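You operate a simulated robot arm through the tools that you are given. There is no shell and no other tool. Be economical: measure what you need, move in short steps, check, and stop when the job is done.

You are at the controls of a simulated robot arm. One attempt, no reset.

JOB
Wipe-test the cover, wash it only if the wipe smears, then dye it.
Fine: the cover in the rinse tray; white wipe, blue brush and wash tin, green brush and dye tin; tools back where they lay.
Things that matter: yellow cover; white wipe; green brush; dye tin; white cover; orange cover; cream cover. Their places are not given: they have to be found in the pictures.

The check looks at the end state, three seconds after you hand in, the way a careful person would. Anything else that was tipped, shoved, dropped, spilled or broken makes it a failure. A push-on lid holds only when it is set on centred and level and pressed home; a screw cap is set on level and turned clockwise until tight.

ROBOT AND FRAMES
A 7-joint arm with a two-finger parallel gripper, fixed in place. Base frame: the origin is at the foot of the arm, x ahead of it, y to its left, z up. Units: mm, degrees, N and s.
Its first joint turns from -66.0 to 66.0 degrees. Payload 2.4 kg.
Tool frame: the origin (TCP) lies between the finger pads and is the grasp point; the fingertips stand 30 mm ahead of it; z points along the fingers, y is the line along which they close. Largest opening 94 mm; finger width 28, thickness 10; the body of the gripper, 50 by 96 mm, starts 55 mm behind the TCP.
Orientation is that of the tool frame in the base frame, as a unit quaternion [w, x, y, z]. With the fingers straight down and closing along the base's y, the tool's x points along the base's -x, its y along +y and its z along -z.

CONTROLS
- The arm moves only by the tool apply_moves. Its arguments are lists of equal length, an entry for each row: "delta_pos": the shift along the tool's x, y, z in mm, a list of three; "turn": the turn, a rotation vector about the tool's x, y, z in degrees, a list of three. In form: {"delta_pos": [[tx, ty, tz], ...], "turn": [[ax, ay, az], ...]}. A call has 1 to 20 rows; each row is the pose to reach, as a shift and turn from the pose commanded when the call began, along the tool's axes at that moment. "jaw" is the opening, from 0 (shut) to 1 (fully open), set as the call begins (left out, the last holds). A row lasts 0.2 s, in which the tool goes at most 50 mm and 8.6 degrees; a call with a longer step from one row to the next is refused whole, and so is a gripper value outside its range. Where a pose cannot be reached the arm comes as near as it can. A force on the tool above 40 N (or 10 N above the force at the start of the call, whichever is more), or a blocked arm, ends the call early, and 0.2 s more pass. Each finger travels about 153 mm/s and halts on what it meets, pressing with about 44 N; the grip force reading is that of the motor and also rises with nothing between the fingers. The clock runs only during rows and for 0.2 s after the last one: add rows that repeat a pose to give the fingers time. It gives the time, the measured TCP pose, the force on the tool (base axes), the opening and the grip force at its end, in the units of the frame above (readings bear some noise).
- Cameras (640 x 400 px; columns grow to the right, rows downward): "scene" is fixed at [34.1, 488.7, 1411.9]; the picture's right is [-0.66, -0.75, 0.00], its down [-0.52, 0.45, -0.73] and it looks along [0.55, -0.48, -0.68] (base axes); focal length 358 px, centre (320, 200). "wrist" rides on the gripper at [-37, 0, -58] in the tool frame; the picture's right is [0.00, -1.00, 0.00], its down [0.97, 0.00, -0.24] and it looks along [0.24, 0.00, 0.97] (tool axes); focal length 218 px, centre (320, 200).
- grab_frame(camera): a new picture of that camera. No time passes.
- measure_at(camera, pixels): for up to 12 pixels [column, row] of the newest picture of that camera ("zoom" is the newest enlarged one), the place [x, y, z] in the base frame of the surface seen there, good to about 3 mm, but the place of the scene camera against the robot may be out by one fixed shift of up to 25 mm in any direction. No time passes.
- enlarge(camera, box): a new picture of the part [left, top, right, bottom] of that camera's present view, enlarged. No time passes.
- hand_in(): hands the job in; it is judged then, once.

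Work in short steps. Measure before you move; look again where a grasp or a placing could have gone wrong, and mend it. You have 80 turns and 38 pictures in all, those below and enlarged ones among them. Open the gripper and draw the arm clear of the work before you hand the job in, unless the task says otherwise; then end with one line.

The tools are called after "Request:" as name(argument=value, ...) on one line, values as JSON. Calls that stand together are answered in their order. apply_moves: Moves the arm, as the interface text tells. Its arguments: {"type":"object","properties":{"delta_pos":{"type":"array","items":{"type":"array","items":{"type":"number"}}},"turn":{"type":"array","items":{"type":"array","items":{"type":"number"}}},"jaw":{"type":"number"}},"required":["delta_pos","turn"]} The other tools are called the same way: grab_frame (camera) takes a picture; measure_at (camera, pixels) gives the place of the surface under pixels of a picture; enlarge (camera, box) takes an enlarged picture of a part of a camera's view; hand_in () hands the job in.

At the start:

```text
clock: 0.0
tool_pos: [411.5, 205.2, 1151.1]
tool_rot: [0.0, 0.0, 1.0, 0.0]
ft_force: [0.4, 0.1, -0.6]
grip_width: 93.9
gripper_force: 0.1
```

scene: 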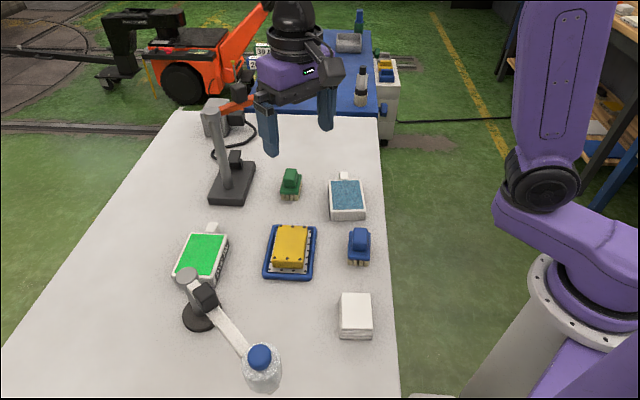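
wrist: 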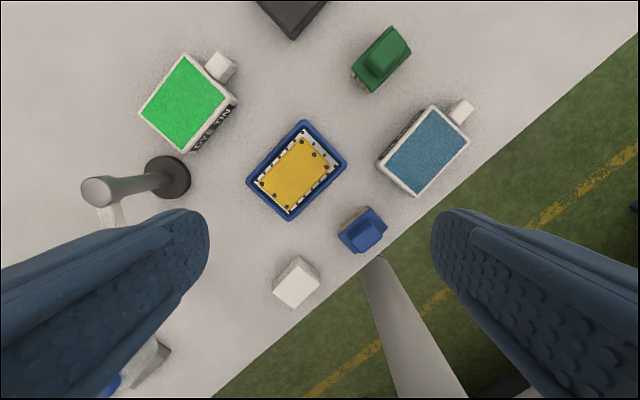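

The pictures show a yellow cover in a blue tray near (290,250), the white wipe at (355,316), the blue brush at (359,245), the green brush at (290,183), and the tins. I'll enlarge the working area and measure these.

Request:
enlarge(camera="scene", box=[160, 150, 400, 350])

Request:
measure_at(camera="wrist", pixels=[[295, 172], [297, 280], [362, 230], [380, 60], [184, 100], [425, 150], [220, 66], [461, 110], [303, 122], [288, 220], [345, 164], [248, 180]])

Request:
measure_at(camera="scene", pixels=[[290, 248], [355, 312], [359, 236], [290, 176], [204, 255], [346, 193], [212, 228], [344, 177], [185, 275], [205, 295], [261, 355], [232, 200]])

```text
2.00 times, centred on (280, 250) of scene
```

zoom: 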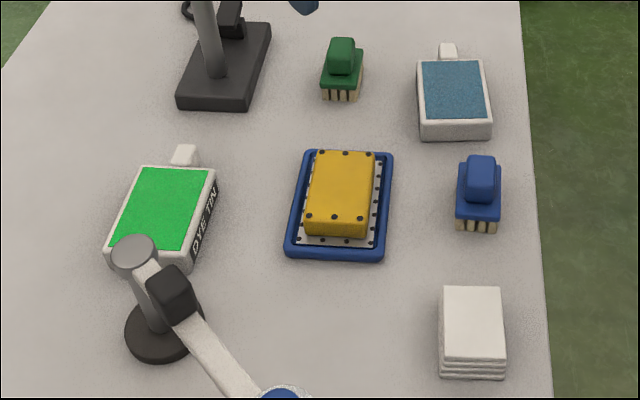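

```text
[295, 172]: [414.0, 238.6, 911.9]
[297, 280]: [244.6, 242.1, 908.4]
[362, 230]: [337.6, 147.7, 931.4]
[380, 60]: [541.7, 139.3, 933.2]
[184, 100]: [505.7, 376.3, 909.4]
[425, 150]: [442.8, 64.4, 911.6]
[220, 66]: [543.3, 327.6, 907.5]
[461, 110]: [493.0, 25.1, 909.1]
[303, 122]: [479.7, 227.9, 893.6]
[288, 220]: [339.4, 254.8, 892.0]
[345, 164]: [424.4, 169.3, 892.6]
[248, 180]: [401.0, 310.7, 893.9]
```

```text
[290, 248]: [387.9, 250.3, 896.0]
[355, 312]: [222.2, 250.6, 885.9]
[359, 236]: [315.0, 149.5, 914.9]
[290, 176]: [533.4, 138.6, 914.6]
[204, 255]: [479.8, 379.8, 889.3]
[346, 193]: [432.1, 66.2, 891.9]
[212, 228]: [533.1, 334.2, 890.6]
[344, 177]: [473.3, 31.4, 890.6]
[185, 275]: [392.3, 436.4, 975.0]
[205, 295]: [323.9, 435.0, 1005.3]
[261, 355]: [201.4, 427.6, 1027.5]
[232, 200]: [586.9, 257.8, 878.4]
```

Both cameras agree on the heights, so the table is near z≈880 here, not 220; I'll use the measured values. Next I enlarge the wrist view and measure corners of the wipe, cover and brushes, plus the table height.

Request:
enlarge(camera="wrist", box=[230, 110, 410, 310])

Request:
enlarge(camera="wrist", box=[120, 20, 490, 220])

Request:
measure_at(camera="wrist", pixels=[[298, 258], [318, 275], [295, 306], [274, 284], [250, 240], [330, 290], [310, 60], [372, 210], [345, 235], [405, 40], [355, 75], [190, 160]])

```text
2.00 times, centred on (320, 210) of wrist
```

zoom: 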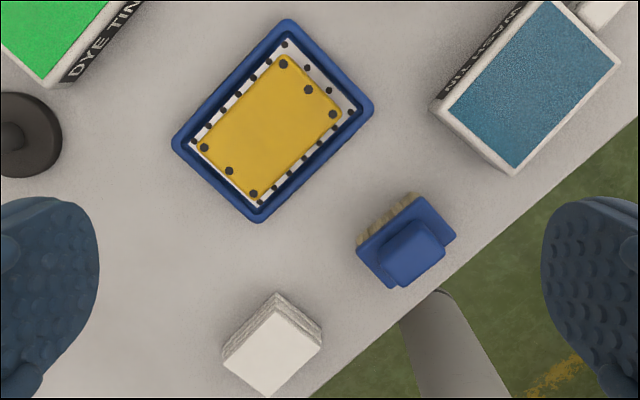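

```text
1.73 times, centred on (305, 120) of wrist
```

zoom: 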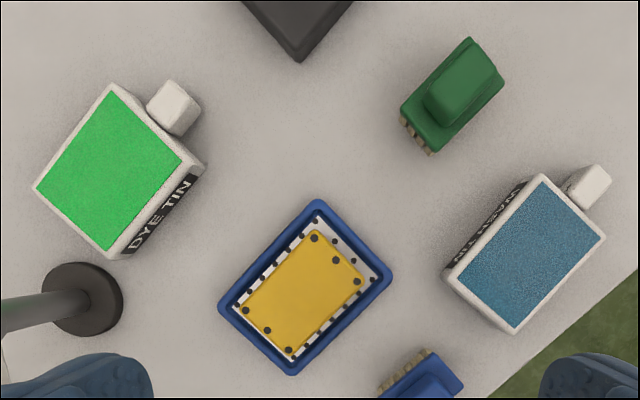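

```text
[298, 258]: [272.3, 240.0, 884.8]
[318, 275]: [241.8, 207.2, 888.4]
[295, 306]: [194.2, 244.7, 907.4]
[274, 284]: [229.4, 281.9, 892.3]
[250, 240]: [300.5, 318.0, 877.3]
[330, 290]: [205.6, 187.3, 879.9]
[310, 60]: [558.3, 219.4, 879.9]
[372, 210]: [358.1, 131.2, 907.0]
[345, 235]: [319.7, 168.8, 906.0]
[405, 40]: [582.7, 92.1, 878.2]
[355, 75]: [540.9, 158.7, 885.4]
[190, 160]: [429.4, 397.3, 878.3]
```

Table z≈879 and the wipe top is z≈908, centred about (236,243), 48×65 mm, short side along ~44°. I move above it with the jaws turned 46° and check with the wrist camera.

Request:
apply_moves(delta_pos=[[22, 4.7, 19], [44, 9.4, 38], [66, 14, 57], [88, 19, 76], [110, 23.5, 94], [132, 28, 113], [154, 33, 132], [175.5, 37.5, 151], [175.5, 37.5, 151]], turn=[[0, 0, 5.75], [0, 0, 11.5], [0, 0, 17.25], [0, 0, 23], [0, 0, 28.75], [0, 0, 34.5], [0, 0, 40.25], [0, 0, 46], [0, 0, 46]], jaw=1)

Request:
grab_frame(camera="wrist")

```text
clock: 2.0
tool_pos: [235.3, 241.5, 998.9]
tool_rot: [0.0, 0.392, 0.92, 0.0]
ft_force: [0.2, -0.6, 0.6]
grip_width: 94.2
gripper_force: 0.2
```

```text
32 pictures are left
```

wrist: 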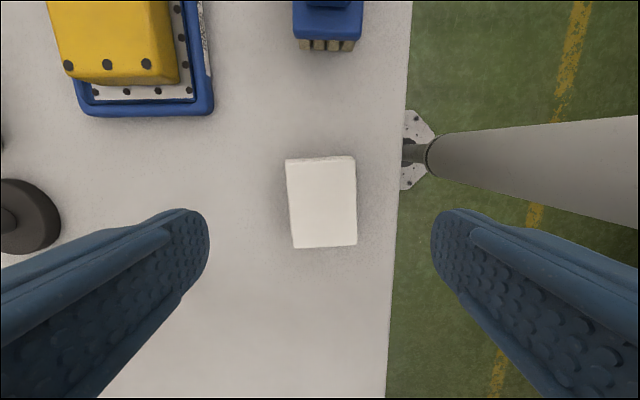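

The wipe sits at (322,203), about 2 mm off along x and −1.4 mm off along y, and is turned 2.5°. I descend so the fingertips overlap the top 15 mm of the wipe, then close.

Request:
apply_moves(delta_pos=[[1, -0.7, 20], [2, -1.4, 40], [2, -1.4, 60], [2, -1.4, 76], [2, -1.4, 76]], turn=[[0, 0, -1.2], [0, 0, -2.5], [0, 0, -2.5], [0, 0, -2.5], [0, 0, -2.5]], jaw=1)

Request:
apply_moves(delta_pos=[[0, 0, 0], [0, 0, 0], [0, 0, 0]], turn=[[0, 0, 0], [0, 0, 0], [0, 0, 0]], jaw=0.3)

```text
clock: 3.2
tool_pos: [236.4, 242.3, 925.0]
tool_rot: [0.0, 0.371, 0.929, 0.0]
ft_force: [0.2, -0.3, 0.6]
grip_width: 94.3
gripper_force: 0.1
```

```text
clock: 4.0
tool_pos: [236.2, 242.6, 924.2]
tool_rot: [0.0, 0.371, 0.929, 0.001]
ft_force: [-0.4, -0.3, 0.8]
grip_width: 50.6
gripper_force: 43.8
```

The wipe is held (50.6 mm, 44 N) at TCP (236.4,242.5,924.2). I lift it and carry it above the cover centre (~(411,240), top z≈912).

Request:
apply_moves(delta_pos=[[0, 0, -30], [0, 0, -60], [0, 0, -80], [-25, 23, -80], [-51, 47, -80], [-77, 71, -80], [-103, 95, -80], [-128.3, 118.3, -80], [-128.3, 118.3, -80], [-128.3, 118.3, -50], [-128.3, 118.3, -50]], turn=[[0, 0, 0], [0, 0, 0], [0, 0, 0], [0, 0, 0], [0, 0, 0], [0, 0, 0], [0, 0, 0], [0, 0, 0], [0, 0, 0], [0, 0, 0], [0, 0, 0]])

Request:
grab_frame(camera="wrist")

Request:
enlarge(camera="scene", box=[180, 150, 400, 340])

```text
clock: 6.4
tool_pos: [407.8, 239.9, 976.3]
tool_rot: [0.001, 0.37, 0.929, 0.0]
ft_force: [-0.5, -0.2, -0.5]
grip_width: 50.5
gripper_force: 44.2
```

```text
31 pictures are left
```

wrist: 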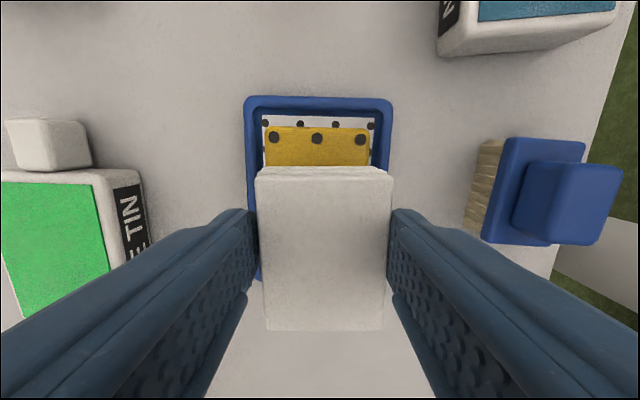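

```text
2.11 times, centred on (290, 245) of scene
```

zoom: 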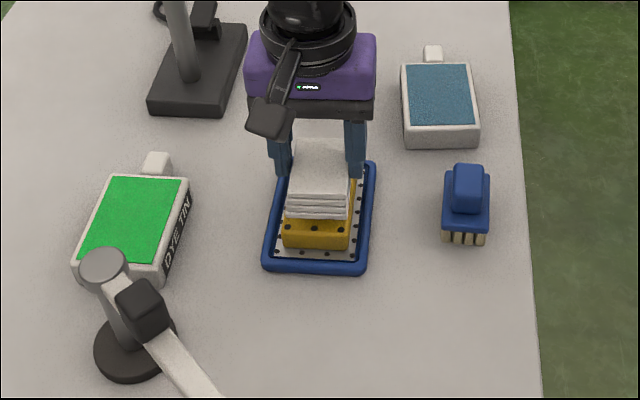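

The wipe is aligned over the cover, whose far edge (row 127) puts its centre about 5 mm further along −x. I shift by that and lower towards contact.

Request:
apply_moves(delta_pos=[[-5, 1, 0], [-5, 1, 6], [-5, 1, 12], [-5, 1, 15], [-5, 1, 17], [-5, 1, 17]], turn=[[0, 0, 0], [0, 0, 0], [0, 0, 0], [0, 0, 0], [0, 0, 0], [0, 0, 0]])

```text
clock: 7.8
tool_pos: [412.5, 237.4, 957.8]
tool_rot: [0.001, 0.369, 0.929, 0.0]
ft_force: [-4.2, -1.8, 15.0]
grip_width: 50.5
gripper_force: 44.0
```

Contact shows 15 N. I ease up 1 mm and stroke along the long axis.

Request:
apply_moves(delta_pos=[[0, 0, -1], [-6, 0, -1], [-12, 0, -1], [-6, 0, -1], [0, 0, -1], [6, 0, -1], [12, 0, -1], [6, 0, -1], [0, 0, -1], [-6, 0, -1], [-12, 0, -1], [-6, 0, -1], [0, 0, -1], [6, 0, -1], [12, 0, -1], [6, 0, -1], [0, 0, -1]], turn=[[0, 0, 0], [0, 0, 0], [0, 0, 0], [0, 0, 0], [0, 0, 0], [0, 0, 0], [0, 0, 0], [0, 0, 0], [0, 0, 0], [0, 0, 0], [0, 0, 0], [0, 0, 0], [0, 0, 0], [0, 0, 0], [0, 0, 0], [0, 0, 0], [0, 0, 0]])

Request:
apply_moves(delta_pos=[[0, 0, -15], [0, 0, -40], [0, 0, -70], [0, 0, -100], [0, 0, -100]], turn=[[0, 0, 0], [0, 0, 0], [0, 0, 0], [0, 0, 0], [0, 0, 0]])

Request:
enlarge(camera="scene", box=[180, 90, 400, 300])

```text
clock: 11.4
tool_pos: [413.5, 239.8, 957.4]
tool_rot: [0.001, 0.37, 0.929, 0.001]
ft_force: [-3.1, 4.6, 11.0]
grip_width: 50.4
gripper_force: 44.3
```

```text
clock: 12.6
tool_pos: [412.0, 236.8, 1058.8]
tool_rot: [0.0, 0.371, 0.929, 0.001]
ft_force: [-0.6, 0.2, -0.9]
grip_width: 50.2
gripper_force: 44.2
```

```text
1.90 times, centred on (290, 195) of scene
```

zoom: 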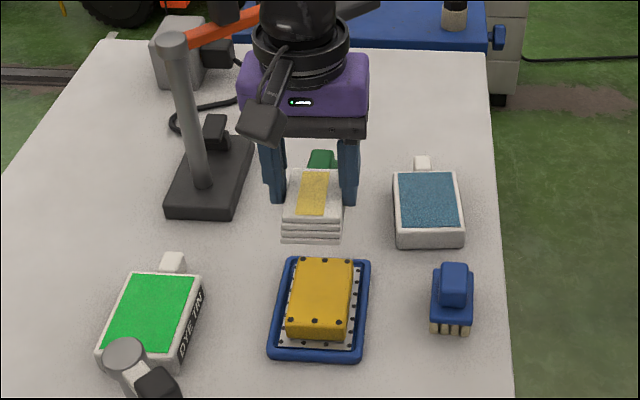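

The wipe now carries a yellow smear (zoom (312,193)), so the cover must be washed. I take the wipe back to exactly where it lay.

Request:
apply_moves(delta_pos=[[26, -24, 0], [53, -48, 0], [80, -72, 0], [107, -96, 0], [133.3, -119.3, 0], [133.3, -119.3, 40], [133.3, -119.3, 80], [133.3, -119.3, 110], [133.3, -119.3, 124], [133.3, -119.3, 124]], turn=[[0, 0, 0], [0, 0, 0], [0, 0, 0], [0, 0, 0], [0, 0, 0], [0, 0, 0], [0, 0, 0], [0, 0, 0], [0, 0, 0], [0, 0, 0]])

Request:
apply_moves(delta_pos=[[0, 0, 4], [0, 0, 7], [0, 0, 8.5], [0, 0, 8.5]], turn=[[0, 0, 0], [0, 0, 0], [0, 0, 0], [0, 0, 0]])

```text
clock: 14.8
tool_pos: [232.5, 242.6, 932.6]
tool_rot: [0.0, 0.371, 0.929, 0.001]
ft_force: [0.0, 0.1, -0.3]
grip_width: 50.5
gripper_force: 44.3
```

```text
clock: 15.8
tool_pos: [234.2, 241.9, 923.9]
tool_rot: [0.0, 0.37, 0.929, -0.001]
ft_force: [0.1, 0.6, -0.4]
grip_width: 50.2
gripper_force: 44.5
```

No contact force yet; I lower a further 1.5 mm looking for touch.

Request:
apply_moves(delta_pos=[[0, 0, 0.8], [0, 0, 1.5], [0, 0, 1.5]], turn=[[0, 0, 0], [0, 0, 0], [0, 0, 0]])

```text
clock: 16.6
tool_pos: [235.0, 243.6, 923.2]
tool_rot: [0.001, 0.37, 0.929, 0.001]
ft_force: [-0.4, 0.8, 2.2]
grip_width: 50.7
gripper_force: 43.7
```

Touch (2.2 N). I open, rise, and move above the blue brush near (336,150).

Request:
apply_moves(delta_pos=[[0, 0, 0], [0, 0, 0], [0, 0, -30], [0, 0, -60], [0, 0, -90], [-34, 0.5, -90], [-68, 1, -90], [-102, 1.5, -90], [-137, 2, -90], [-137, 2, -90]], turn=[[0, 0, 0], [0, 0, 0], [0, 0, 0], [0, 0, 0], [0, 0, 0], [0, 0, 0], [0, 0, 0], [0, 0, 0], [0, 0, 0], [0, 0, 0]], jaw=1)

Request:
grab_frame(camera="wrist")

Request:
enlarge(camera="scene", box=[240, 180, 420, 350])

```text
clock: 18.8
tool_pos: [338.0, 150.8, 1015.8]
tool_rot: [0.001, 0.371, 0.929, 0.0]
ft_force: [-0.6, 0.3, 0.0]
grip_width: 93.8
gripper_force: 0.1
```

```text
28 pictures are left
```

wrist: 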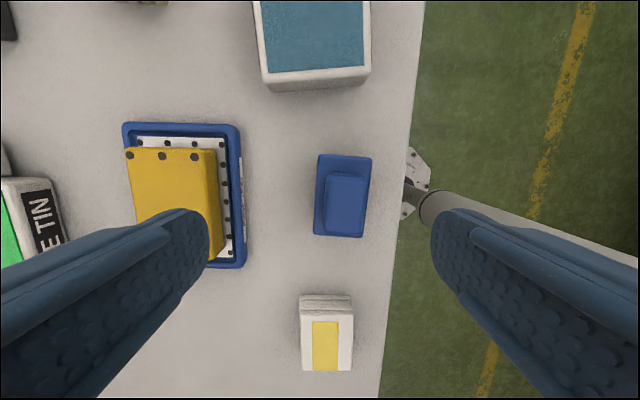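

```text
2.35 times, centred on (330, 265) of scene
```

zoom: 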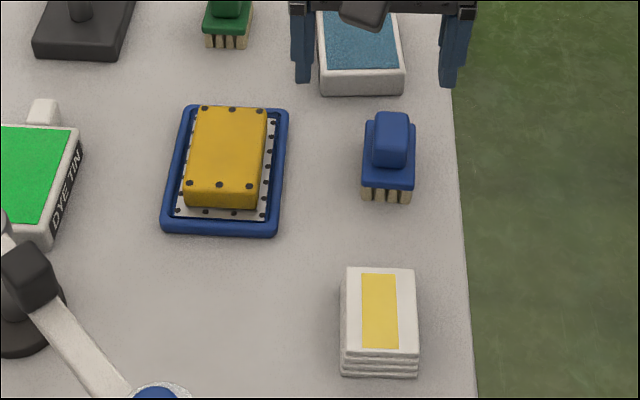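

The smear is confirmed on the wipe, and it lies back in place. I measure the brush's handle and base heights and the wash tin.

Request:
measure_at(camera="wrist", pixels=[[346, 205], [329, 176], [364, 178], [327, 233], [358, 234], [319, 160], [367, 160], [316, 230], [315, 40], [262, 75], [369, 70], [310, 85]])

Request:
enlarge(camera="wrist", box=[270, 130, 430, 250])

```text
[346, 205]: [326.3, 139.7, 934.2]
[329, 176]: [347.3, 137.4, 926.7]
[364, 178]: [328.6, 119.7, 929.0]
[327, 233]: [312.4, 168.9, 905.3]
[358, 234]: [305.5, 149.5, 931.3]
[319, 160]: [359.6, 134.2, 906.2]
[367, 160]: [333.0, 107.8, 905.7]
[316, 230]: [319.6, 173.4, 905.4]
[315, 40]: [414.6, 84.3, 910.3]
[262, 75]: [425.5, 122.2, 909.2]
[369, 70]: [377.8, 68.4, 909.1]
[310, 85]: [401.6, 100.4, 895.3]
```

```text
3.33 times, centred on (350, 190) of wrist
```

zoom: 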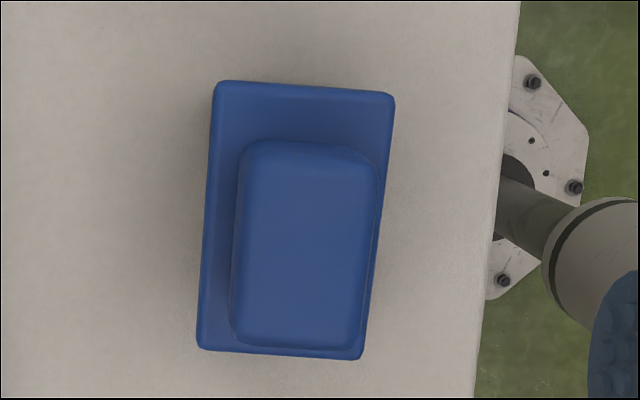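

The brush handle (z 905–934) is centred at tool offset (1.5,−17), ~28 mm wide, and turned ~4.5°. I lower so the fingertips stop at z≈910, above the base, and close.

Request:
apply_moves(delta_pos=[[1, -9, 20], [1.5, -17, 40], [1.5, -17, 60], [1.5, -17, 75], [1.5, -17, 75]], turn=[[0, 0, 2], [0, 0, 4.5], [0, 0, 4.5], [0, 0, 4.5], [0, 0, 4.5]], jaw=1)

Request:
apply_moves(delta_pos=[[0, 0, 0], [0, 0, 0], [0, 0, 0], [0, 0, 0]], turn=[[0, 0, 0], [0, 0, 0], [0, 0, 0], [0, 0, 0]], jaw=0.1)

```text
clock: 20.0
tool_pos: [322.1, 137.9, 941.5]
tool_rot: [-0.001, 0.407, 0.913, 0.0]
ft_force: [1.3, -0.6, 1.0]
grip_width: 94.1
gripper_force: 0.2
```

```text
clock: 21.0
tool_pos: [322.2, 138.5, 940.0]
tool_rot: [0.0, 0.407, 0.913, 0.0]
ft_force: [-0.4, -0.2, 0.6]
grip_width: 27.0
gripper_force: 43.7
```

The handle is held (27 mm). Grasp pose (322.2,138.3,940), so the bristle tips are 61 mm below the TCP. I lift and carry it above the wash tin centre (~(442,65)).

Request:
apply_moves(delta_pos=[[0, 0, -30], [0, 0, -60], [0, 0, -90], [-34, 10, -90], [-68, 20, -90], [-102, 30, -90], [-135.3, 40, -90], [-135.3, 40, -90]], turn=[[0, 0, 0], [0, 0, 0], [0, 0, 0], [0, 0, 0], [0, 0, 0], [0, 0, 0], [0, 0, 0], [0, 0, 0]])

Request:
grab_frame(camera="wrist")

Request:
enlarge(camera="scene", box=[240, 100, 420, 270])

```text
clock: 22.8
tool_pos: [441.7, 65.8, 1030.7]
tool_rot: [0.001, 0.407, 0.914, 0.0]
ft_force: [0.7, -0.8, -1.2]
grip_width: 26.9
gripper_force: 44.0
```

```text
25 pictures are left
```

wrist: 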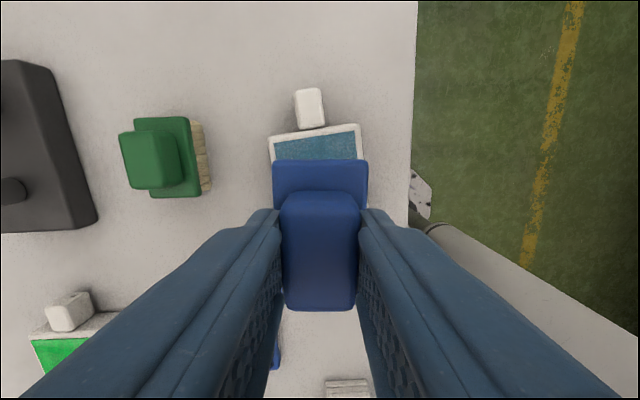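

```text
2.35 times, centred on (330, 185) of scene
```

zoom: 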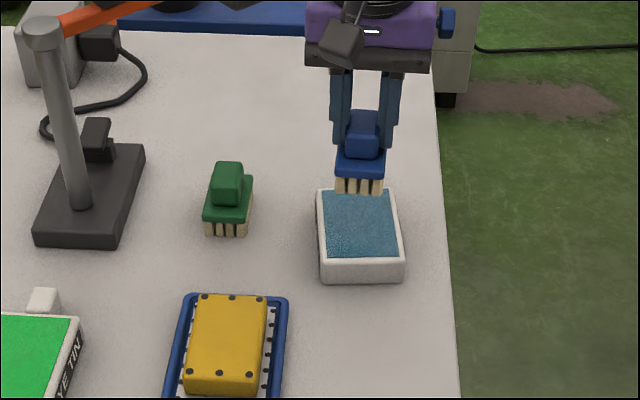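

The brush is centred over the wash tin (inner far edge at row 135 → 45 mm ahead, bristle half-length ~31 mm). I dip gently to just below the surface.

Request:
apply_moves(delta_pos=[[0, 1, 25], [0, 2, 45], [0, 2, 56], [0, 2, 59], [0, 2, 61], [0, 2, 63], [0, 2, 63]], turn=[[0, 0, 0], [0, 0, 0], [0, 0, 0], [0, 0, 0], [0, 0, 0], [0, 0, 0], [0, 0, 0]])

```text
clock: 24.1
tool_pos: [444.8, 68.5, 967.9]
tool_rot: [0.003, 0.406, 0.914, 0.001]
ft_force: [-4.0, -0.3, 10.0]
grip_width: 26.8
gripper_force: 43.4
stopped in row 6: the force on the tool passed its limit (the readings are from after the stop); the commanded pose is now the measured one
```

Contact with the pad at TCP z≈968 (10 N). I raise and look at the bristles.

Request:
apply_moves(delta_pos=[[0, 0, 0], [0, 0, -20], [0, 0, -45], [0, 0, -62], [0, 0, -62]], turn=[[0, 0, 0], [0, 0, 0], [0, 0, 0], [0, 0, 0], [0, 0, 0]])

Request:
enlarge(camera="scene", box=[290, 120, 410, 230])

```text
clock: 25.3
tool_pos: [444.5, 66.1, 1029.4]
tool_rot: [0.003, 0.407, 0.914, 0.002]
ft_force: [0.1, 0.8, -1.0]
grip_width: 26.9
gripper_force: 44.3
```

```text
3.64 times, centred on (350, 175) of scene
```

zoom: 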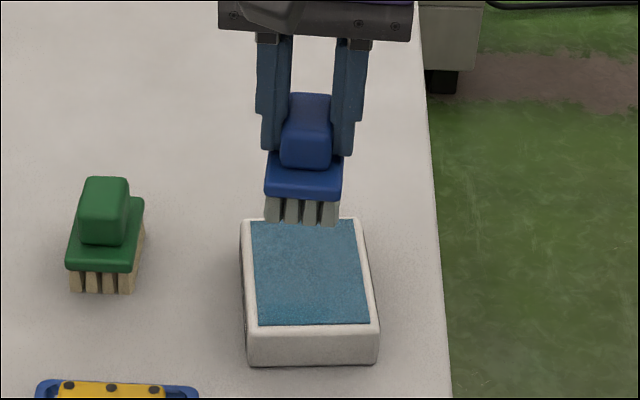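

The bristles turned blue-grey, so the brush is loaded. I carry it over the cover centre (412,239) and lower to just above contact.

Request:
apply_moves(delta_pos=[[30, 18, 0], [60, 36, 0], [90, 55, 0], [120, 73, 0], [149.5, 91, 0], [149.5, 91, 30], [149.5, 91, 48], [149.5, 91, 48]], turn=[[0, 0, 0], [0, 0, 0], [0, 0, 0], [0, 0, 0], [0, 0, 0], [0, 0, 0], [0, 0, 0], [0, 0, 0]])

Request:
apply_moves(delta_pos=[[0, 0, 3], [0, 0, 5], [0, 0, 7], [0, 0, 8], [0, 0, 8]], turn=[[0, 0, 0], [0, 0, 0], [0, 0, 0], [0, 0, 0], [0, 0, 0]])

```text
clock: 27.1
tool_pos: [413.5, 239.7, 982.1]
tool_rot: [0.003, 0.406, 0.914, 0.002]
ft_force: [0.3, -0.1, -0.7]
grip_width: 27.0
gripper_force: 43.6
```

```text
clock: 28.3
tool_pos: [413.5, 240.5, 975.4]
tool_rot: [0.002, 0.405, 0.914, 0.001]
ft_force: [0.3, 0.5, -0.5]
grip_width: 26.9
gripper_force: 43.6
```

No contact yet at 975; I lower slowly until touch.

Request:
apply_moves(delta_pos=[[0, 0, 1], [0, 0, 2], [0, 0, 2.5], [0, 0, 2.5]], turn=[[0, 0, 0], [0, 0, 0], [0, 0, 0], [0, 0, 0]])

```text
clock: 29.3
tool_pos: [413.3, 240.5, 972.8]
tool_rot: [0.003, 0.406, 0.914, 0.003]
ft_force: [-2.6, -0.1, 14.1]
grip_width: 26.7
gripper_force: 43.8
```

Contact at 14 N. I ease 0.7 mm and scrub over the whole top.

Request:
apply_moves(delta_pos=[[0, 0, -0.7], [-7, 0, -0.7], [-14, 0, -0.7], [-14, 6, -0.7], [-7, 6, -0.7], [0, 6, -0.7], [7, 6, -0.7], [14, 6, -0.7], [14, 0, -0.7], [14, -6, -0.7], [7, -6, -0.7], [0, -6, -0.7], [-7, -6, -0.7], [-14, -6, -0.7], [-14, 0, -0.7], [-7, 0, -0.7], [0, 0, -0.7], [7, 0, -0.7], [14, 0, -0.7], [0, 0, -0.7]], turn=[[0, 0, 0], [0, 0, 0], [0, 0, 0], [0, 0, 0], [0, 0, 0], [0, 0, 0], [0, 0, 0], [0, 0, 0], [0, 0, 0], [0, 0, 0], [0, 0, 0], [0, 0, 0], [0, 0, 0], [0, 0, 0], [0, 0, 0], [0, 0, 0], [0, 0, 0], [0, 0, 0], [0, 0, 0], [0, 0, 0]])

Request:
apply_moves(delta_pos=[[0, 0, -20], [0, 0, -50], [0, 0, -80], [0, 0, -80]], turn=[[0, 0, 0], [0, 0, 0], [0, 0, 0], [0, 0, 0]])

Request:
enlarge(camera="scene", box=[220, 150, 400, 300])

```text
clock: 33.7
tool_pos: [412.3, 241.9, 972.8]
tool_rot: [0.002, 0.405, 0.914, 0.005]
ft_force: [-2.9, -0.1, 9.7]
grip_width: 26.7
gripper_force: 43.5
stopped in row 20: the force on the tool passed its limit (the readings are from after the stop); the commanded pose is now the measured one
```

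```text
clock: 34.7
tool_pos: [412.6, 240.1, 1050.9]
tool_rot: [0.003, 0.405, 0.914, 0.005]
ft_force: [-0.2, -0.1, -0.1]
grip_width: 27.1
gripper_force: 44.1
```

```text
2.67 times, centred on (310, 225) of scene
```

zoom: 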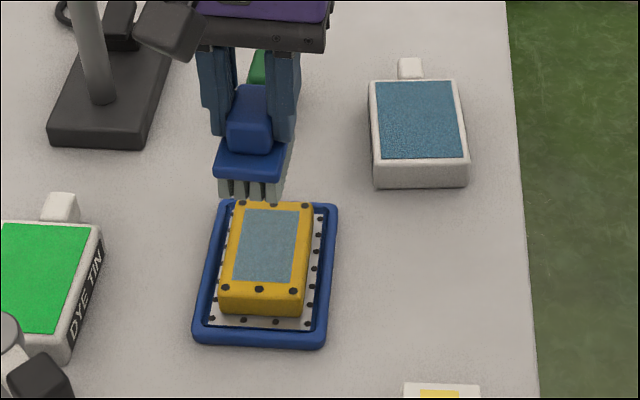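

The cover now shows a washed patch (zoom (268,245)). I take the blue brush back to (322.2,138.3), correcting a 0.7° tilt.

Request:
apply_moves(delta_pos=[[-4, -34, 0], [-8, -68, 0], [-12, -102, 0], [-15.2, -135.3, 0], [-15.2, -135.3, 35], [-15.2, -135.3, 70], [-15.2, -135.3, 95], [-15.2, -135.3, 102], [-15.2, -135.3, 102]], turn=[[0.2, 0, 0], [0.66, 0, 0], [0.66, 0, 0.1], [0.66, 0, 0.1], [0.66, 0, 0.1], [0.66, 0, 0.1], [0.66, 0, 0.1], [0.66, 0, 0.1], [0.66, 0, 0.1]])

```text
clock: 36.7
tool_pos: [321.3, 140.0, 947.1]
tool_rot: [0.0, 0.406, 0.914, 0.0]
ft_force: [-0.3, -0.3, -0.7]
grip_width: 26.8
gripper_force: 44.3
```

I lower the last millimetres, looking for touch.

Request:
apply_moves(delta_pos=[[-1, -0.3, 3], [-1, -0.3, 5], [-1, -0.3, 6.3], [-1, -0.3, 6.3]], turn=[[0, 0, 0], [0, 0, 0], [0, 0, 0], [0, 0, 0]])

```text
clock: 37.7
tool_pos: [322.6, 139.4, 942.2]
tool_rot: [0.0, 0.405, 0.914, -0.001]
ft_force: [-0.6, 0.8, -0.6]
grip_width: 27.1
gripper_force: 43.6
```

Request:
apply_moves(delta_pos=[[0, 0, 0.7], [0, 0, 1.4], [0, 0, 2], [0, 0, 2]], turn=[[0, 0, 0], [0, 0, 0], [0, 0, 0], [0, 0, 0]])

```text
clock: 38.7
tool_pos: [323.8, 139.7, 940.2]
tool_rot: [0.001, 0.406, 0.914, -0.001]
ft_force: [0.5, -0.5, -1.1]
grip_width: 26.9
gripper_force: 43.8
```

Still no touch; another 1.2 mm.

Request:
apply_moves(delta_pos=[[0, 0, 0.6], [0, 0, 1.2], [0, 0, 1.2]], turn=[[0, 0, 0], [0, 0, 0], [0, 0, 0]])

```text
clock: 39.5
tool_pos: [321.3, 138.4, 939.2]
tool_rot: [0.001, 0.406, 0.914, -0.001]
ft_force: [0.5, 0.6, -0.6]
grip_width: 26.7
gripper_force: 44.2
```

Still nothing; one more millimetre.

Request:
apply_moves(delta_pos=[[0, 0, 0.5], [0, 0, 1], [0, 0, 1]], turn=[[0, 0, 0], [0, 0, 0], [0, 0, 0]])

```text
clock: 40.3
tool_pos: [321.3, 140.1, 938.6]
tool_rot: [0.0, 0.406, 0.914, -0.001]
ft_force: [-4.5, -1.4, 12.8]
grip_width: 26.9
gripper_force: 44.0
```

Touch. I release, rise, and move towards the green brush near (541,139), which also tests the reach there.

Request:
apply_moves(delta_pos=[[0, 0, -0.6], [0, 0, -0.6], [0, 0, -0.6], [0, 0, -30], [0, 0, -60], [0, 0, -90], [-29, 32, -90], [-58, 65, -90], [-87, 98, -90], [-116, 130, -90], [-146, 162, -90], [-146, 162, -90]], turn=[[0, 0, 0], [0, 0, 0], [0, 0, 0], [0, 0, 0], [0, 0, 0], [0, 0, 0], [0, 0, 0], [0, 0, 0], [0, 0, 0], [0, 0, 0], [0, 0, 0], [0, 0, 0]], jaw=1)

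Request:
grab_frame(camera="wrist")

Request:
grab_frame(camera="scene")

```text
clock: 42.9
tool_pos: [539.9, 139.6, 1024.5]
tool_rot: [0.0, 0.407, 0.914, -0.001]
ft_force: [-0.1, -0.5, 0.7]
grip_width: 94.0
gripper_force: 0.0
```

```text
21 pictures are left
```

wrist: 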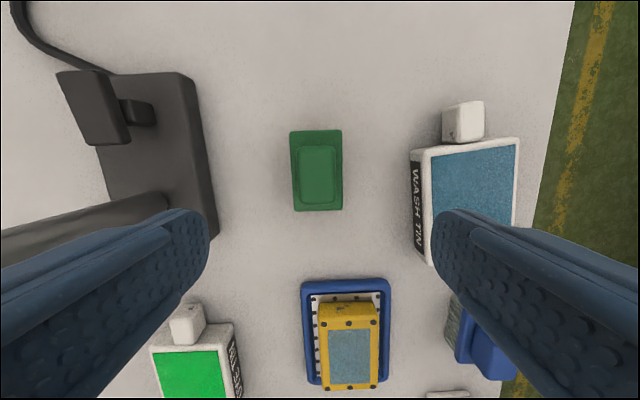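

```text
20 pictures are left
```

scene: 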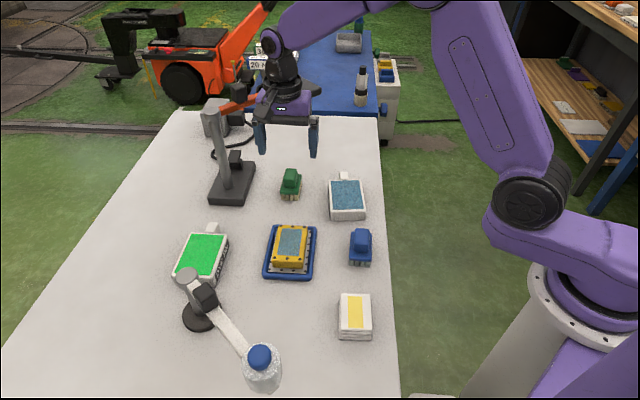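

Reach is fine here. The black stand's pole and the orange bar at scene (235,103) may be obstacles, so I measure them along with the green brush.

Request:
measure_at(camera="scene", pixels=[[212, 103], [228, 107], [240, 103], [250, 98], [218, 140], [226, 180], [187, 276], [204, 292], [230, 325], [197, 312]])

Request:
measure_at(camera="wrist", pixels=[[318, 172], [294, 136], [338, 135], [296, 206], [338, 206], [302, 180], [334, 180], [150, 215], [80, 225], [40, 235], [195, 200], [90, 105]])

Request:
enlarge(camera="wrist", box=[250, 100, 390, 230])

```text
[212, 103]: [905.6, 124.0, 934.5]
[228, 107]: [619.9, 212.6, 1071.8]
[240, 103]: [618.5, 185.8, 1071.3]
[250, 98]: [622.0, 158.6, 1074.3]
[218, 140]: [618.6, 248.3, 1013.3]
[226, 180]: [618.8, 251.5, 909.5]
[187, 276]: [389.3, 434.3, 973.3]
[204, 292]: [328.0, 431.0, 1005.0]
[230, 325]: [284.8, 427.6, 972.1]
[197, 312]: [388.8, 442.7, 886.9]
```

```text
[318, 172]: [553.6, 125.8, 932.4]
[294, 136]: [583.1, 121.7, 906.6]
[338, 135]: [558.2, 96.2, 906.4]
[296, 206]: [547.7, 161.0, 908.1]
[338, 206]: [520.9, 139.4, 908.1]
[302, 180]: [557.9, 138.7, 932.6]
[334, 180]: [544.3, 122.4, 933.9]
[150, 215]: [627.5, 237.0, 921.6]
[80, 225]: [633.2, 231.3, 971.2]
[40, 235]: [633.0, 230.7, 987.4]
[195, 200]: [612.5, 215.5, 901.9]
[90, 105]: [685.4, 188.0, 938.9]
```

```text
3.08 times, centred on (320, 165) of wrist
```

zoom: 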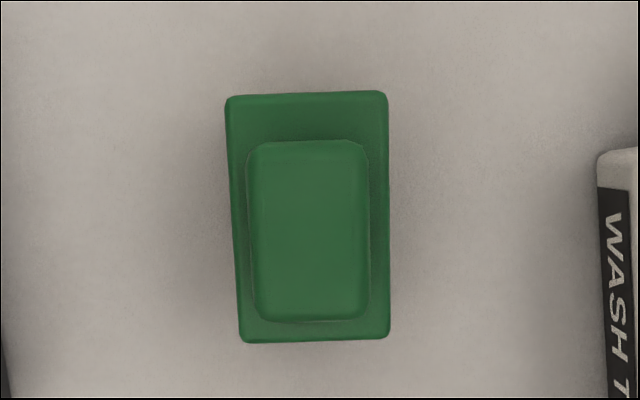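

The orange bar runs at about x≈640, z≈1090, so I must keep x of the gripper under ~590. The green brush handle is at tool offset (−18, 2.5), turned −1.8°, top z 933. I descend with the jaw partly closed.

Request:
apply_moves(delta_pos=[[-9, 1, 10], [-18, 2.5, 20], [-18, 2.5, 40], [-18, 2.5, 60], [-18, 2.5, 76], [-18, 2.5, 82], [-18, 2.5, 82]], turn=[[0, 0, -0.9], [0, 0, -1.8], [0, 0, -1.8], [0, 0, -1.8], [0, 0, -1.8], [0, 0, -1.8], [0, 0, -1.8]], jaw=0.7)

```text
clock: 44.5
tool_pos: [553.0, 128.1, 945.0]
tool_rot: [0.001, 0.392, 0.92, -0.002]
ft_force: [-0.5, 0.1, -0.4]
grip_width: 65.7
gripper_force: 0.0
```

Fingertips are at ~915; I lower 4 mm more and close.

Request:
apply_moves(delta_pos=[[0, 0, 2], [0, 0, 4], [0, 0, 4]], turn=[[0, 0, 0], [0, 0, 0], [0, 0, 0]])

Request:
apply_moves(delta_pos=[[0, 0, 0], [0, 0, 0], [0, 0, 0], [0, 0, 0]], turn=[[0, 0, 0], [0, 0, 0], [0, 0, 0], [0, 0, 0]], jaw=0.1)

```text
clock: 45.3
tool_pos: [554.1, 127.7, 942.4]
tool_rot: [0.0, 0.391, 0.92, -0.001]
ft_force: [-0.2, -0.4, 0.2]
grip_width: 65.7
gripper_force: 0.0
```

```text
clock: 46.3
tool_pos: [553.5, 128.5, 942.7]
tool_rot: [0.0, 0.391, 0.92, -0.001]
ft_force: [0.4, 0.1, 0.6]
grip_width: 27.3
gripper_force: 44.3
```

Green brush held (27.3 mm) at (553.5,128.3,942). I lift and carry it around the pole to above the dye tin (~(497,376)), checking reach.

Request:
apply_moves(delta_pos=[[0, 0, -30], [0, 0, -60], [0, 0, -90], [33, 10, -90], [66, 20, -90], [99, 29, -90], [131.6, 38.8, -90], [153, 62, -90], [174, 85, -90], [196, 108, -90], [217.3, 131.3, -90], [217.3, 131.3, -90]], turn=[[0, 0, 0], [0, 0, 0], [0, 0, 0], [0, 0, 0], [0, 0, 0], [0, 0, 0], [0, 0, 0], [0, 0, 0], [0, 0, 0], [0, 0, 0], [0, 0, 0], [0, 0, 0]])

Request:
grab_frame(camera="wrist")

Request:
grab_frame(camera="scene")

```text
clock: 48.9
tool_pos: [499.4, 374.9, 1030.2]
tool_rot: [0.001, 0.392, 0.92, -0.001]
ft_force: [-0.1, 0.1, -0.5]
grip_width: 27.1
gripper_force: 45.2
```

```text
18 pictures are left
```

wrist: 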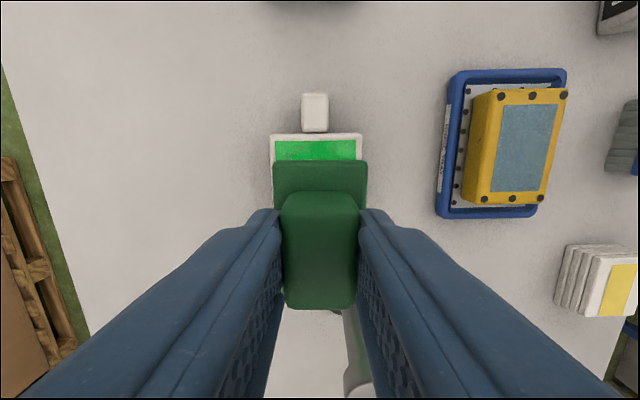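

```text
17 pictures are left
```

scene: 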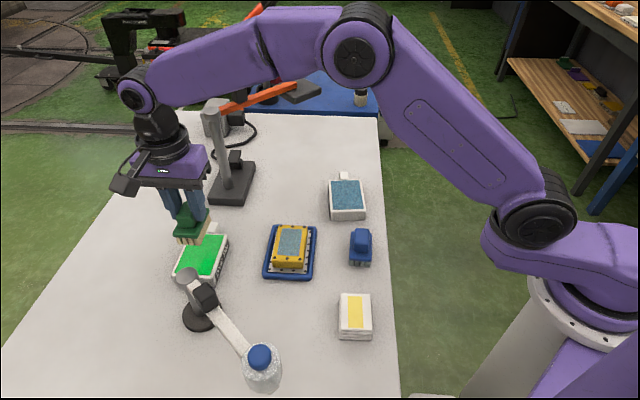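

Reach is good. The brush is over the dye pad, with the pad's far edge at row 142 (40 mm ahead), and the lamp head sits behind it, clear. I dip gently.

Request:
apply_moves(delta_pos=[[1, 1, 25], [2, 2, 45], [2, 2, 54], [2, 2, 57], [2, 2, 59], [2, 2, 61], [2, 2, 61]], turn=[[0, 0, 0], [0, 0, 0], [0, 0, 0], [0, 0, 0], [0, 0, 0], [0, 0, 0], [0, 0, 0]])

```text
clock: 50.5
tool_pos: [499.3, 379.0, 973.5]
tool_rot: [0.002, 0.391, 0.92, 0.0]
ft_force: [-1.8, -1.6, 17.7]
grip_width: 27.0
gripper_force: 43.6
```

Contact at 17.7 N. I raise and check the bristles.

Request:
apply_moves(delta_pos=[[0, 0, 0], [0, 0, -20], [0, 0, -45], [0, 0, -61], [0, 0, -61]], turn=[[0, 0, 0], [0, 0, 0], [0, 0, 0], [0, 0, 0], [0, 0, 0]])

Request:
enlarge(camera="scene", box=[140, 170, 270, 290])

```text
clock: 51.7
tool_pos: [496.8, 377.4, 1031.1]
tool_rot: [0.0, 0.392, 0.92, -0.001]
ft_force: [0.2, -0.5, -0.9]
grip_width: 27.2
gripper_force: 44.2
```

```text
3.33 times, centred on (205, 230) of scene
```

zoom: 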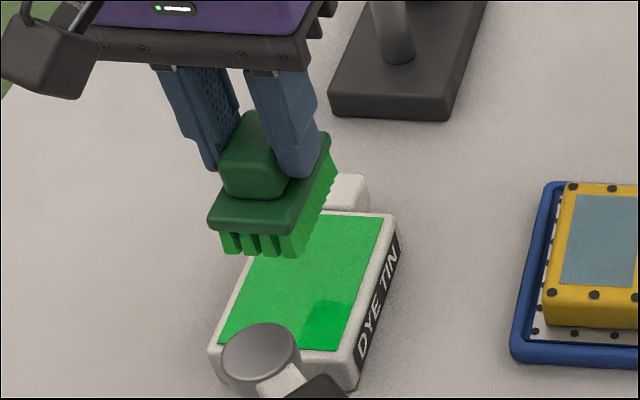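

Bristles are bright green. I carry the brush over the cover centre and lower to near contact.

Request:
apply_moves(delta_pos=[[-8, -31, 0], [-16, -63, 0], [-24, -94, 0], [-32, -126, 0], [-39.9, -157.3, 0], [-39.9, -157.3, 0], [-39.9, -157.3, 30], [-39.9, -157.3, 48], [-39.9, -157.3, 48]], turn=[[0, 0, 0], [0, 0, 0], [0, 0, 0], [0, 0, 0], [0, 0, 0], [0, 0, 0], [0, 0, 0], [0, 0, 0], [0, 0, 0]])

Request:
apply_moves(delta_pos=[[0, 0, 3], [0, 0, 4.5], [0, 0, 6], [0, 0, 6]], turn=[[0, 0, 0], [0, 0, 0], [0, 0, 0], [0, 0, 0]])

```text
clock: 53.7
tool_pos: [411.8, 243.9, 984.4]
tool_rot: [0.001, 0.392, 0.92, -0.001]
ft_force: [0.6, -0.6, -1.3]
grip_width: 27.1
gripper_force: 44.4
```

```text
clock: 54.7
tool_pos: [412.9, 242.4, 979.2]
tool_rot: [0.0, 0.391, 0.92, -0.001]
ft_force: [0.3, -0.6, 0.0]
grip_width: 27.0
gripper_force: 44.1
```

No contact yet and y is ~3 mm over; I correct and lower slowly.

Request:
apply_moves(delta_pos=[[-1.5, -1.5, 1], [-1.5, -1.5, 2.5], [-1.5, -1.5, 3.5], [-1.5, -1.5, 4], [-1.5, -1.5, 4]], turn=[[0, 0, 0], [0, 0, 0], [0, 0, 0], [0, 0, 0], [0, 0, 0]])

```text
clock: 55.9
tool_pos: [414.1, 240.4, 975.3]
tool_rot: [0.002, 0.392, 0.92, 0.001]
ft_force: [-6.1, -1.9, 36.7]
grip_width: 27.0
gripper_force: 44.2
```

36.7 N is too much; I ease 1.8 mm and check before brushing.

Request:
apply_moves(delta_pos=[[0, 0, -1], [0, 0, -1.8], [0, 0, -1.8]], turn=[[0, 0, 0], [0, 0, 0], [0, 0, 0]])

```text
clock: 56.7
tool_pos: [412.3, 238.5, 974.4]
tool_rot: [0.0, 0.391, 0.921, -0.002]
ft_force: [1.1, 0.8, 2.6]
grip_width: 27.0
gripper_force: 44.0
```

Now 2.6 N; I add 0.5 mm and brush the dye over the whole top.

Request:
apply_moves(delta_pos=[[0, 0, 0.5], [-7, 0, 0.5], [-14, 0, 0.5], [-14, 6, 0.5], [-7, 6, 0.5], [0, 6, 0.5], [7, 6, 0.5], [14, 6, 0.5], [14, 0, 0.5], [14, -6, 0.5], [7, -6, 0.5], [0, -6, 0.5], [-7, -6, 0.5], [-14, -6, 0.5], [-14, 0, 0.5], [-7, 0, 0.5], [0, 0, 0.5], [7, 0, 0.5], [14, 0, 0.5], [7, 0, 0.5]], turn=[[0, 0, 0], [0, 0, 0], [0, 0, 0], [0, 0, 0], [0, 0, 0], [0, 0, 0], [0, 0, 0], [0, 0, 0], [0, 0, 0], [0, 0, 0], [0, 0, 0], [0, 0, 0], [0, 0, 0], [0, 0, 0], [0, 0, 0], [0, 0, 0], [0, 0, 0], [0, 0, 0], [0, 0, 0], [0, 0, 0]])

Request:
apply_moves(delta_pos=[[0, 0, -20], [0, 0, -50], [0, 0, -80], [0, 0, -80]], turn=[[0, 0, 0], [0, 0, 0], [0, 0, 0], [0, 0, 0]])

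Request:
enlarge(camera="scene", box=[220, 150, 400, 300])

```text
clock: 60.9
tool_pos: [408.1, 243.3, 976.9]
tool_rot: [0.0, 0.392, 0.92, -0.001]
ft_force: [0.3, -0.1, -0.9]
grip_width: 27.1
gripper_force: 44.0
```

```text
clock: 61.9
tool_pos: [408.6, 243.7, 1056.1]
tool_rot: [0.0, 0.391, 0.92, -0.001]
ft_force: [0.5, -0.9, -0.2]
grip_width: 26.6
gripper_force: 44.1
```

```text
2.67 times, centred on (310, 225) of scene
```

zoom: 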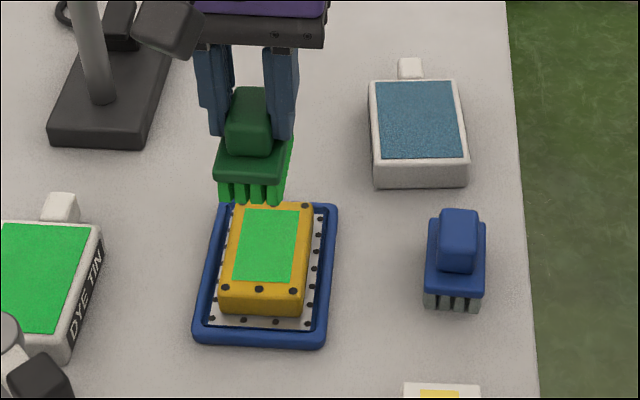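

The cover's patch is now green. I carry the green brush back to (553.5,128.3), staying below the orange bar.

Request:
apply_moves(delta_pos=[[-36, 5, 12], [-73, 10, 24], [-110, 15, 24], [-147, 20, 24], [-183.3, 24.5, 24], [-183.3, 24.5, 24], [-183.3, 24.5, 60], [-183.3, 24.5, 90], [-183.3, 24.5, 106], [-183.3, 24.5, 106]], turn=[[0, 0, 0], [0, 0, 0], [0, 0, 0], [0, 0, 0], [0, 0, 0], [0, 0, 0], [0, 0, 0], [0, 0, 0], [0, 0, 0], [0, 0, 0]])

```text
clock: 64.1
tool_pos: [554.2, 128.5, 950.6]
tool_rot: [0.0, 0.391, 0.92, -0.002]
ft_force: [0.5, 0.2, -0.1]
grip_width: 26.7
gripper_force: 44.4
```

Right over its place; I lower to about 943 and feel for touch.

Request:
apply_moves(delta_pos=[[0.5, -0.5, 3], [0.5, -0.5, 6], [0.5, -0.5, 7.5], [0.5, -0.5, 7.5]], turn=[[0, 0, 0], [0, 0, 0], [0, 0, 0], [0, 0, 0]])

Request:
apply_moves(delta_pos=[[0, 0, 0.6], [0, 0, 1.2], [0, 0, 1.2]], turn=[[0, 0, 0], [0, 0, 0], [0, 0, 0]])

```text
clock: 65.1
tool_pos: [553.0, 130.4, 941.9]
tool_rot: [0.001, 0.391, 0.92, -0.002]
ft_force: [0.1, 0.5, 0.0]
grip_width: 27.0
gripper_force: 44.0
```

```text
clock: 65.9
tool_pos: [552.5, 128.8, 942.4]
tool_rot: [0.001, 0.392, 0.92, -0.001]
ft_force: [0.5, -0.1, -0.9]
grip_width: 27.0
gripper_force: 44.3
```

No touch yet; a little lower.

Request:
apply_moves(delta_pos=[[0, 0, 0.6], [0, 0, 1.1], [0, 0, 1.1]], turn=[[0, 0, 0], [0, 0, 0], [0, 0, 0]])

```text
clock: 66.7
tool_pos: [553.8, 129.4, 941.6]
tool_rot: [0.002, 0.391, 0.92, -0.001]
ft_force: [-7.1, 0.8, 18.1]
grip_width: 26.6
gripper_force: 43.5
```

Touch. I ease off, open, rise, and draw the arm back to a clear spot.

Request:
apply_moves(delta_pos=[[0, 0, -0.8], [0, 0, -0.8], [0, 0, -0.8], [0, 0, -30], [0, 0, -60], [0, 0, -88], [32, -15, -88], [64, -30, -88], [97, -45, -88], [129, -60, -88], [129, -60, -130], [129, -60, -170], [129, -60, -210], [129, -60, -210]], turn=[[0, 0, 0], [0, 0, 0], [0, 0, 0], [0, 0, 0], [0, 0, 0], [0, 0, 0], [0, 0, 0], [0, 0, 0], [0, 0, 0], [0, 0, 0], [0, 0, 0], [0, 0, 0], [0, 0, 0], [0, 0, 0]], jaw=0.7)

Request:
grab_frame(camera="scene")

Request:
grab_frame(camera="wrist")

Request:
enlarge(camera="scene", box=[160, 150, 400, 350])

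```text
clock: 69.7
tool_pos: [420.0, 179.8, 1152.3]
tool_rot: [0.0, 0.392, 0.92, -0.001]
ft_force: [0.3, -0.7, 0.0]
grip_width: 66.1
gripper_force: 0.0
```

```text
14 pictures are left
```

scene: 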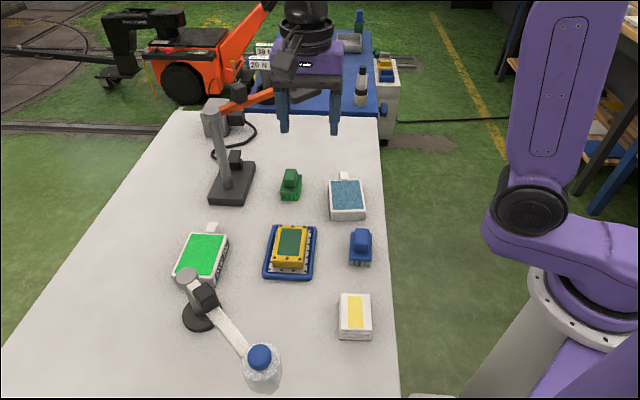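

```text
13 pictures are left
```

wrist: 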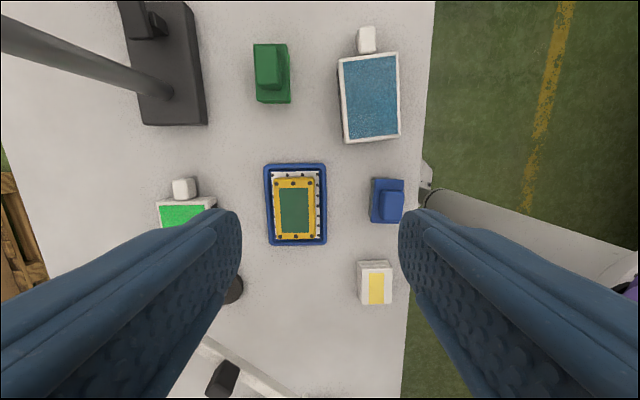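

```text
2.00 times, centred on (280, 250) of scene
```

zoom: 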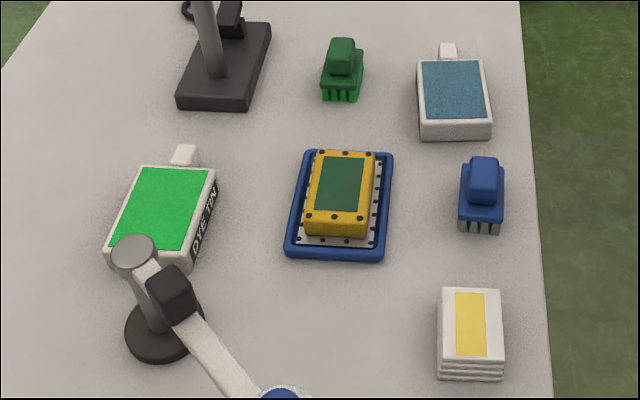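

The patch has set to an even dark green. The wipe and both brushes lie where they started (within ~3 mm), the tins, tray and stands haven't moved, and the gripper is open and clear, so I hand in.

Request:
hand_in()

```text
The job is handed in.
```

The wipe picked up a yellow smear, so I washed the cover and then dyed it. The dye has set dark green, the wipe and both brushes are back within about 3 mm of where they lay, and the job is handed in.
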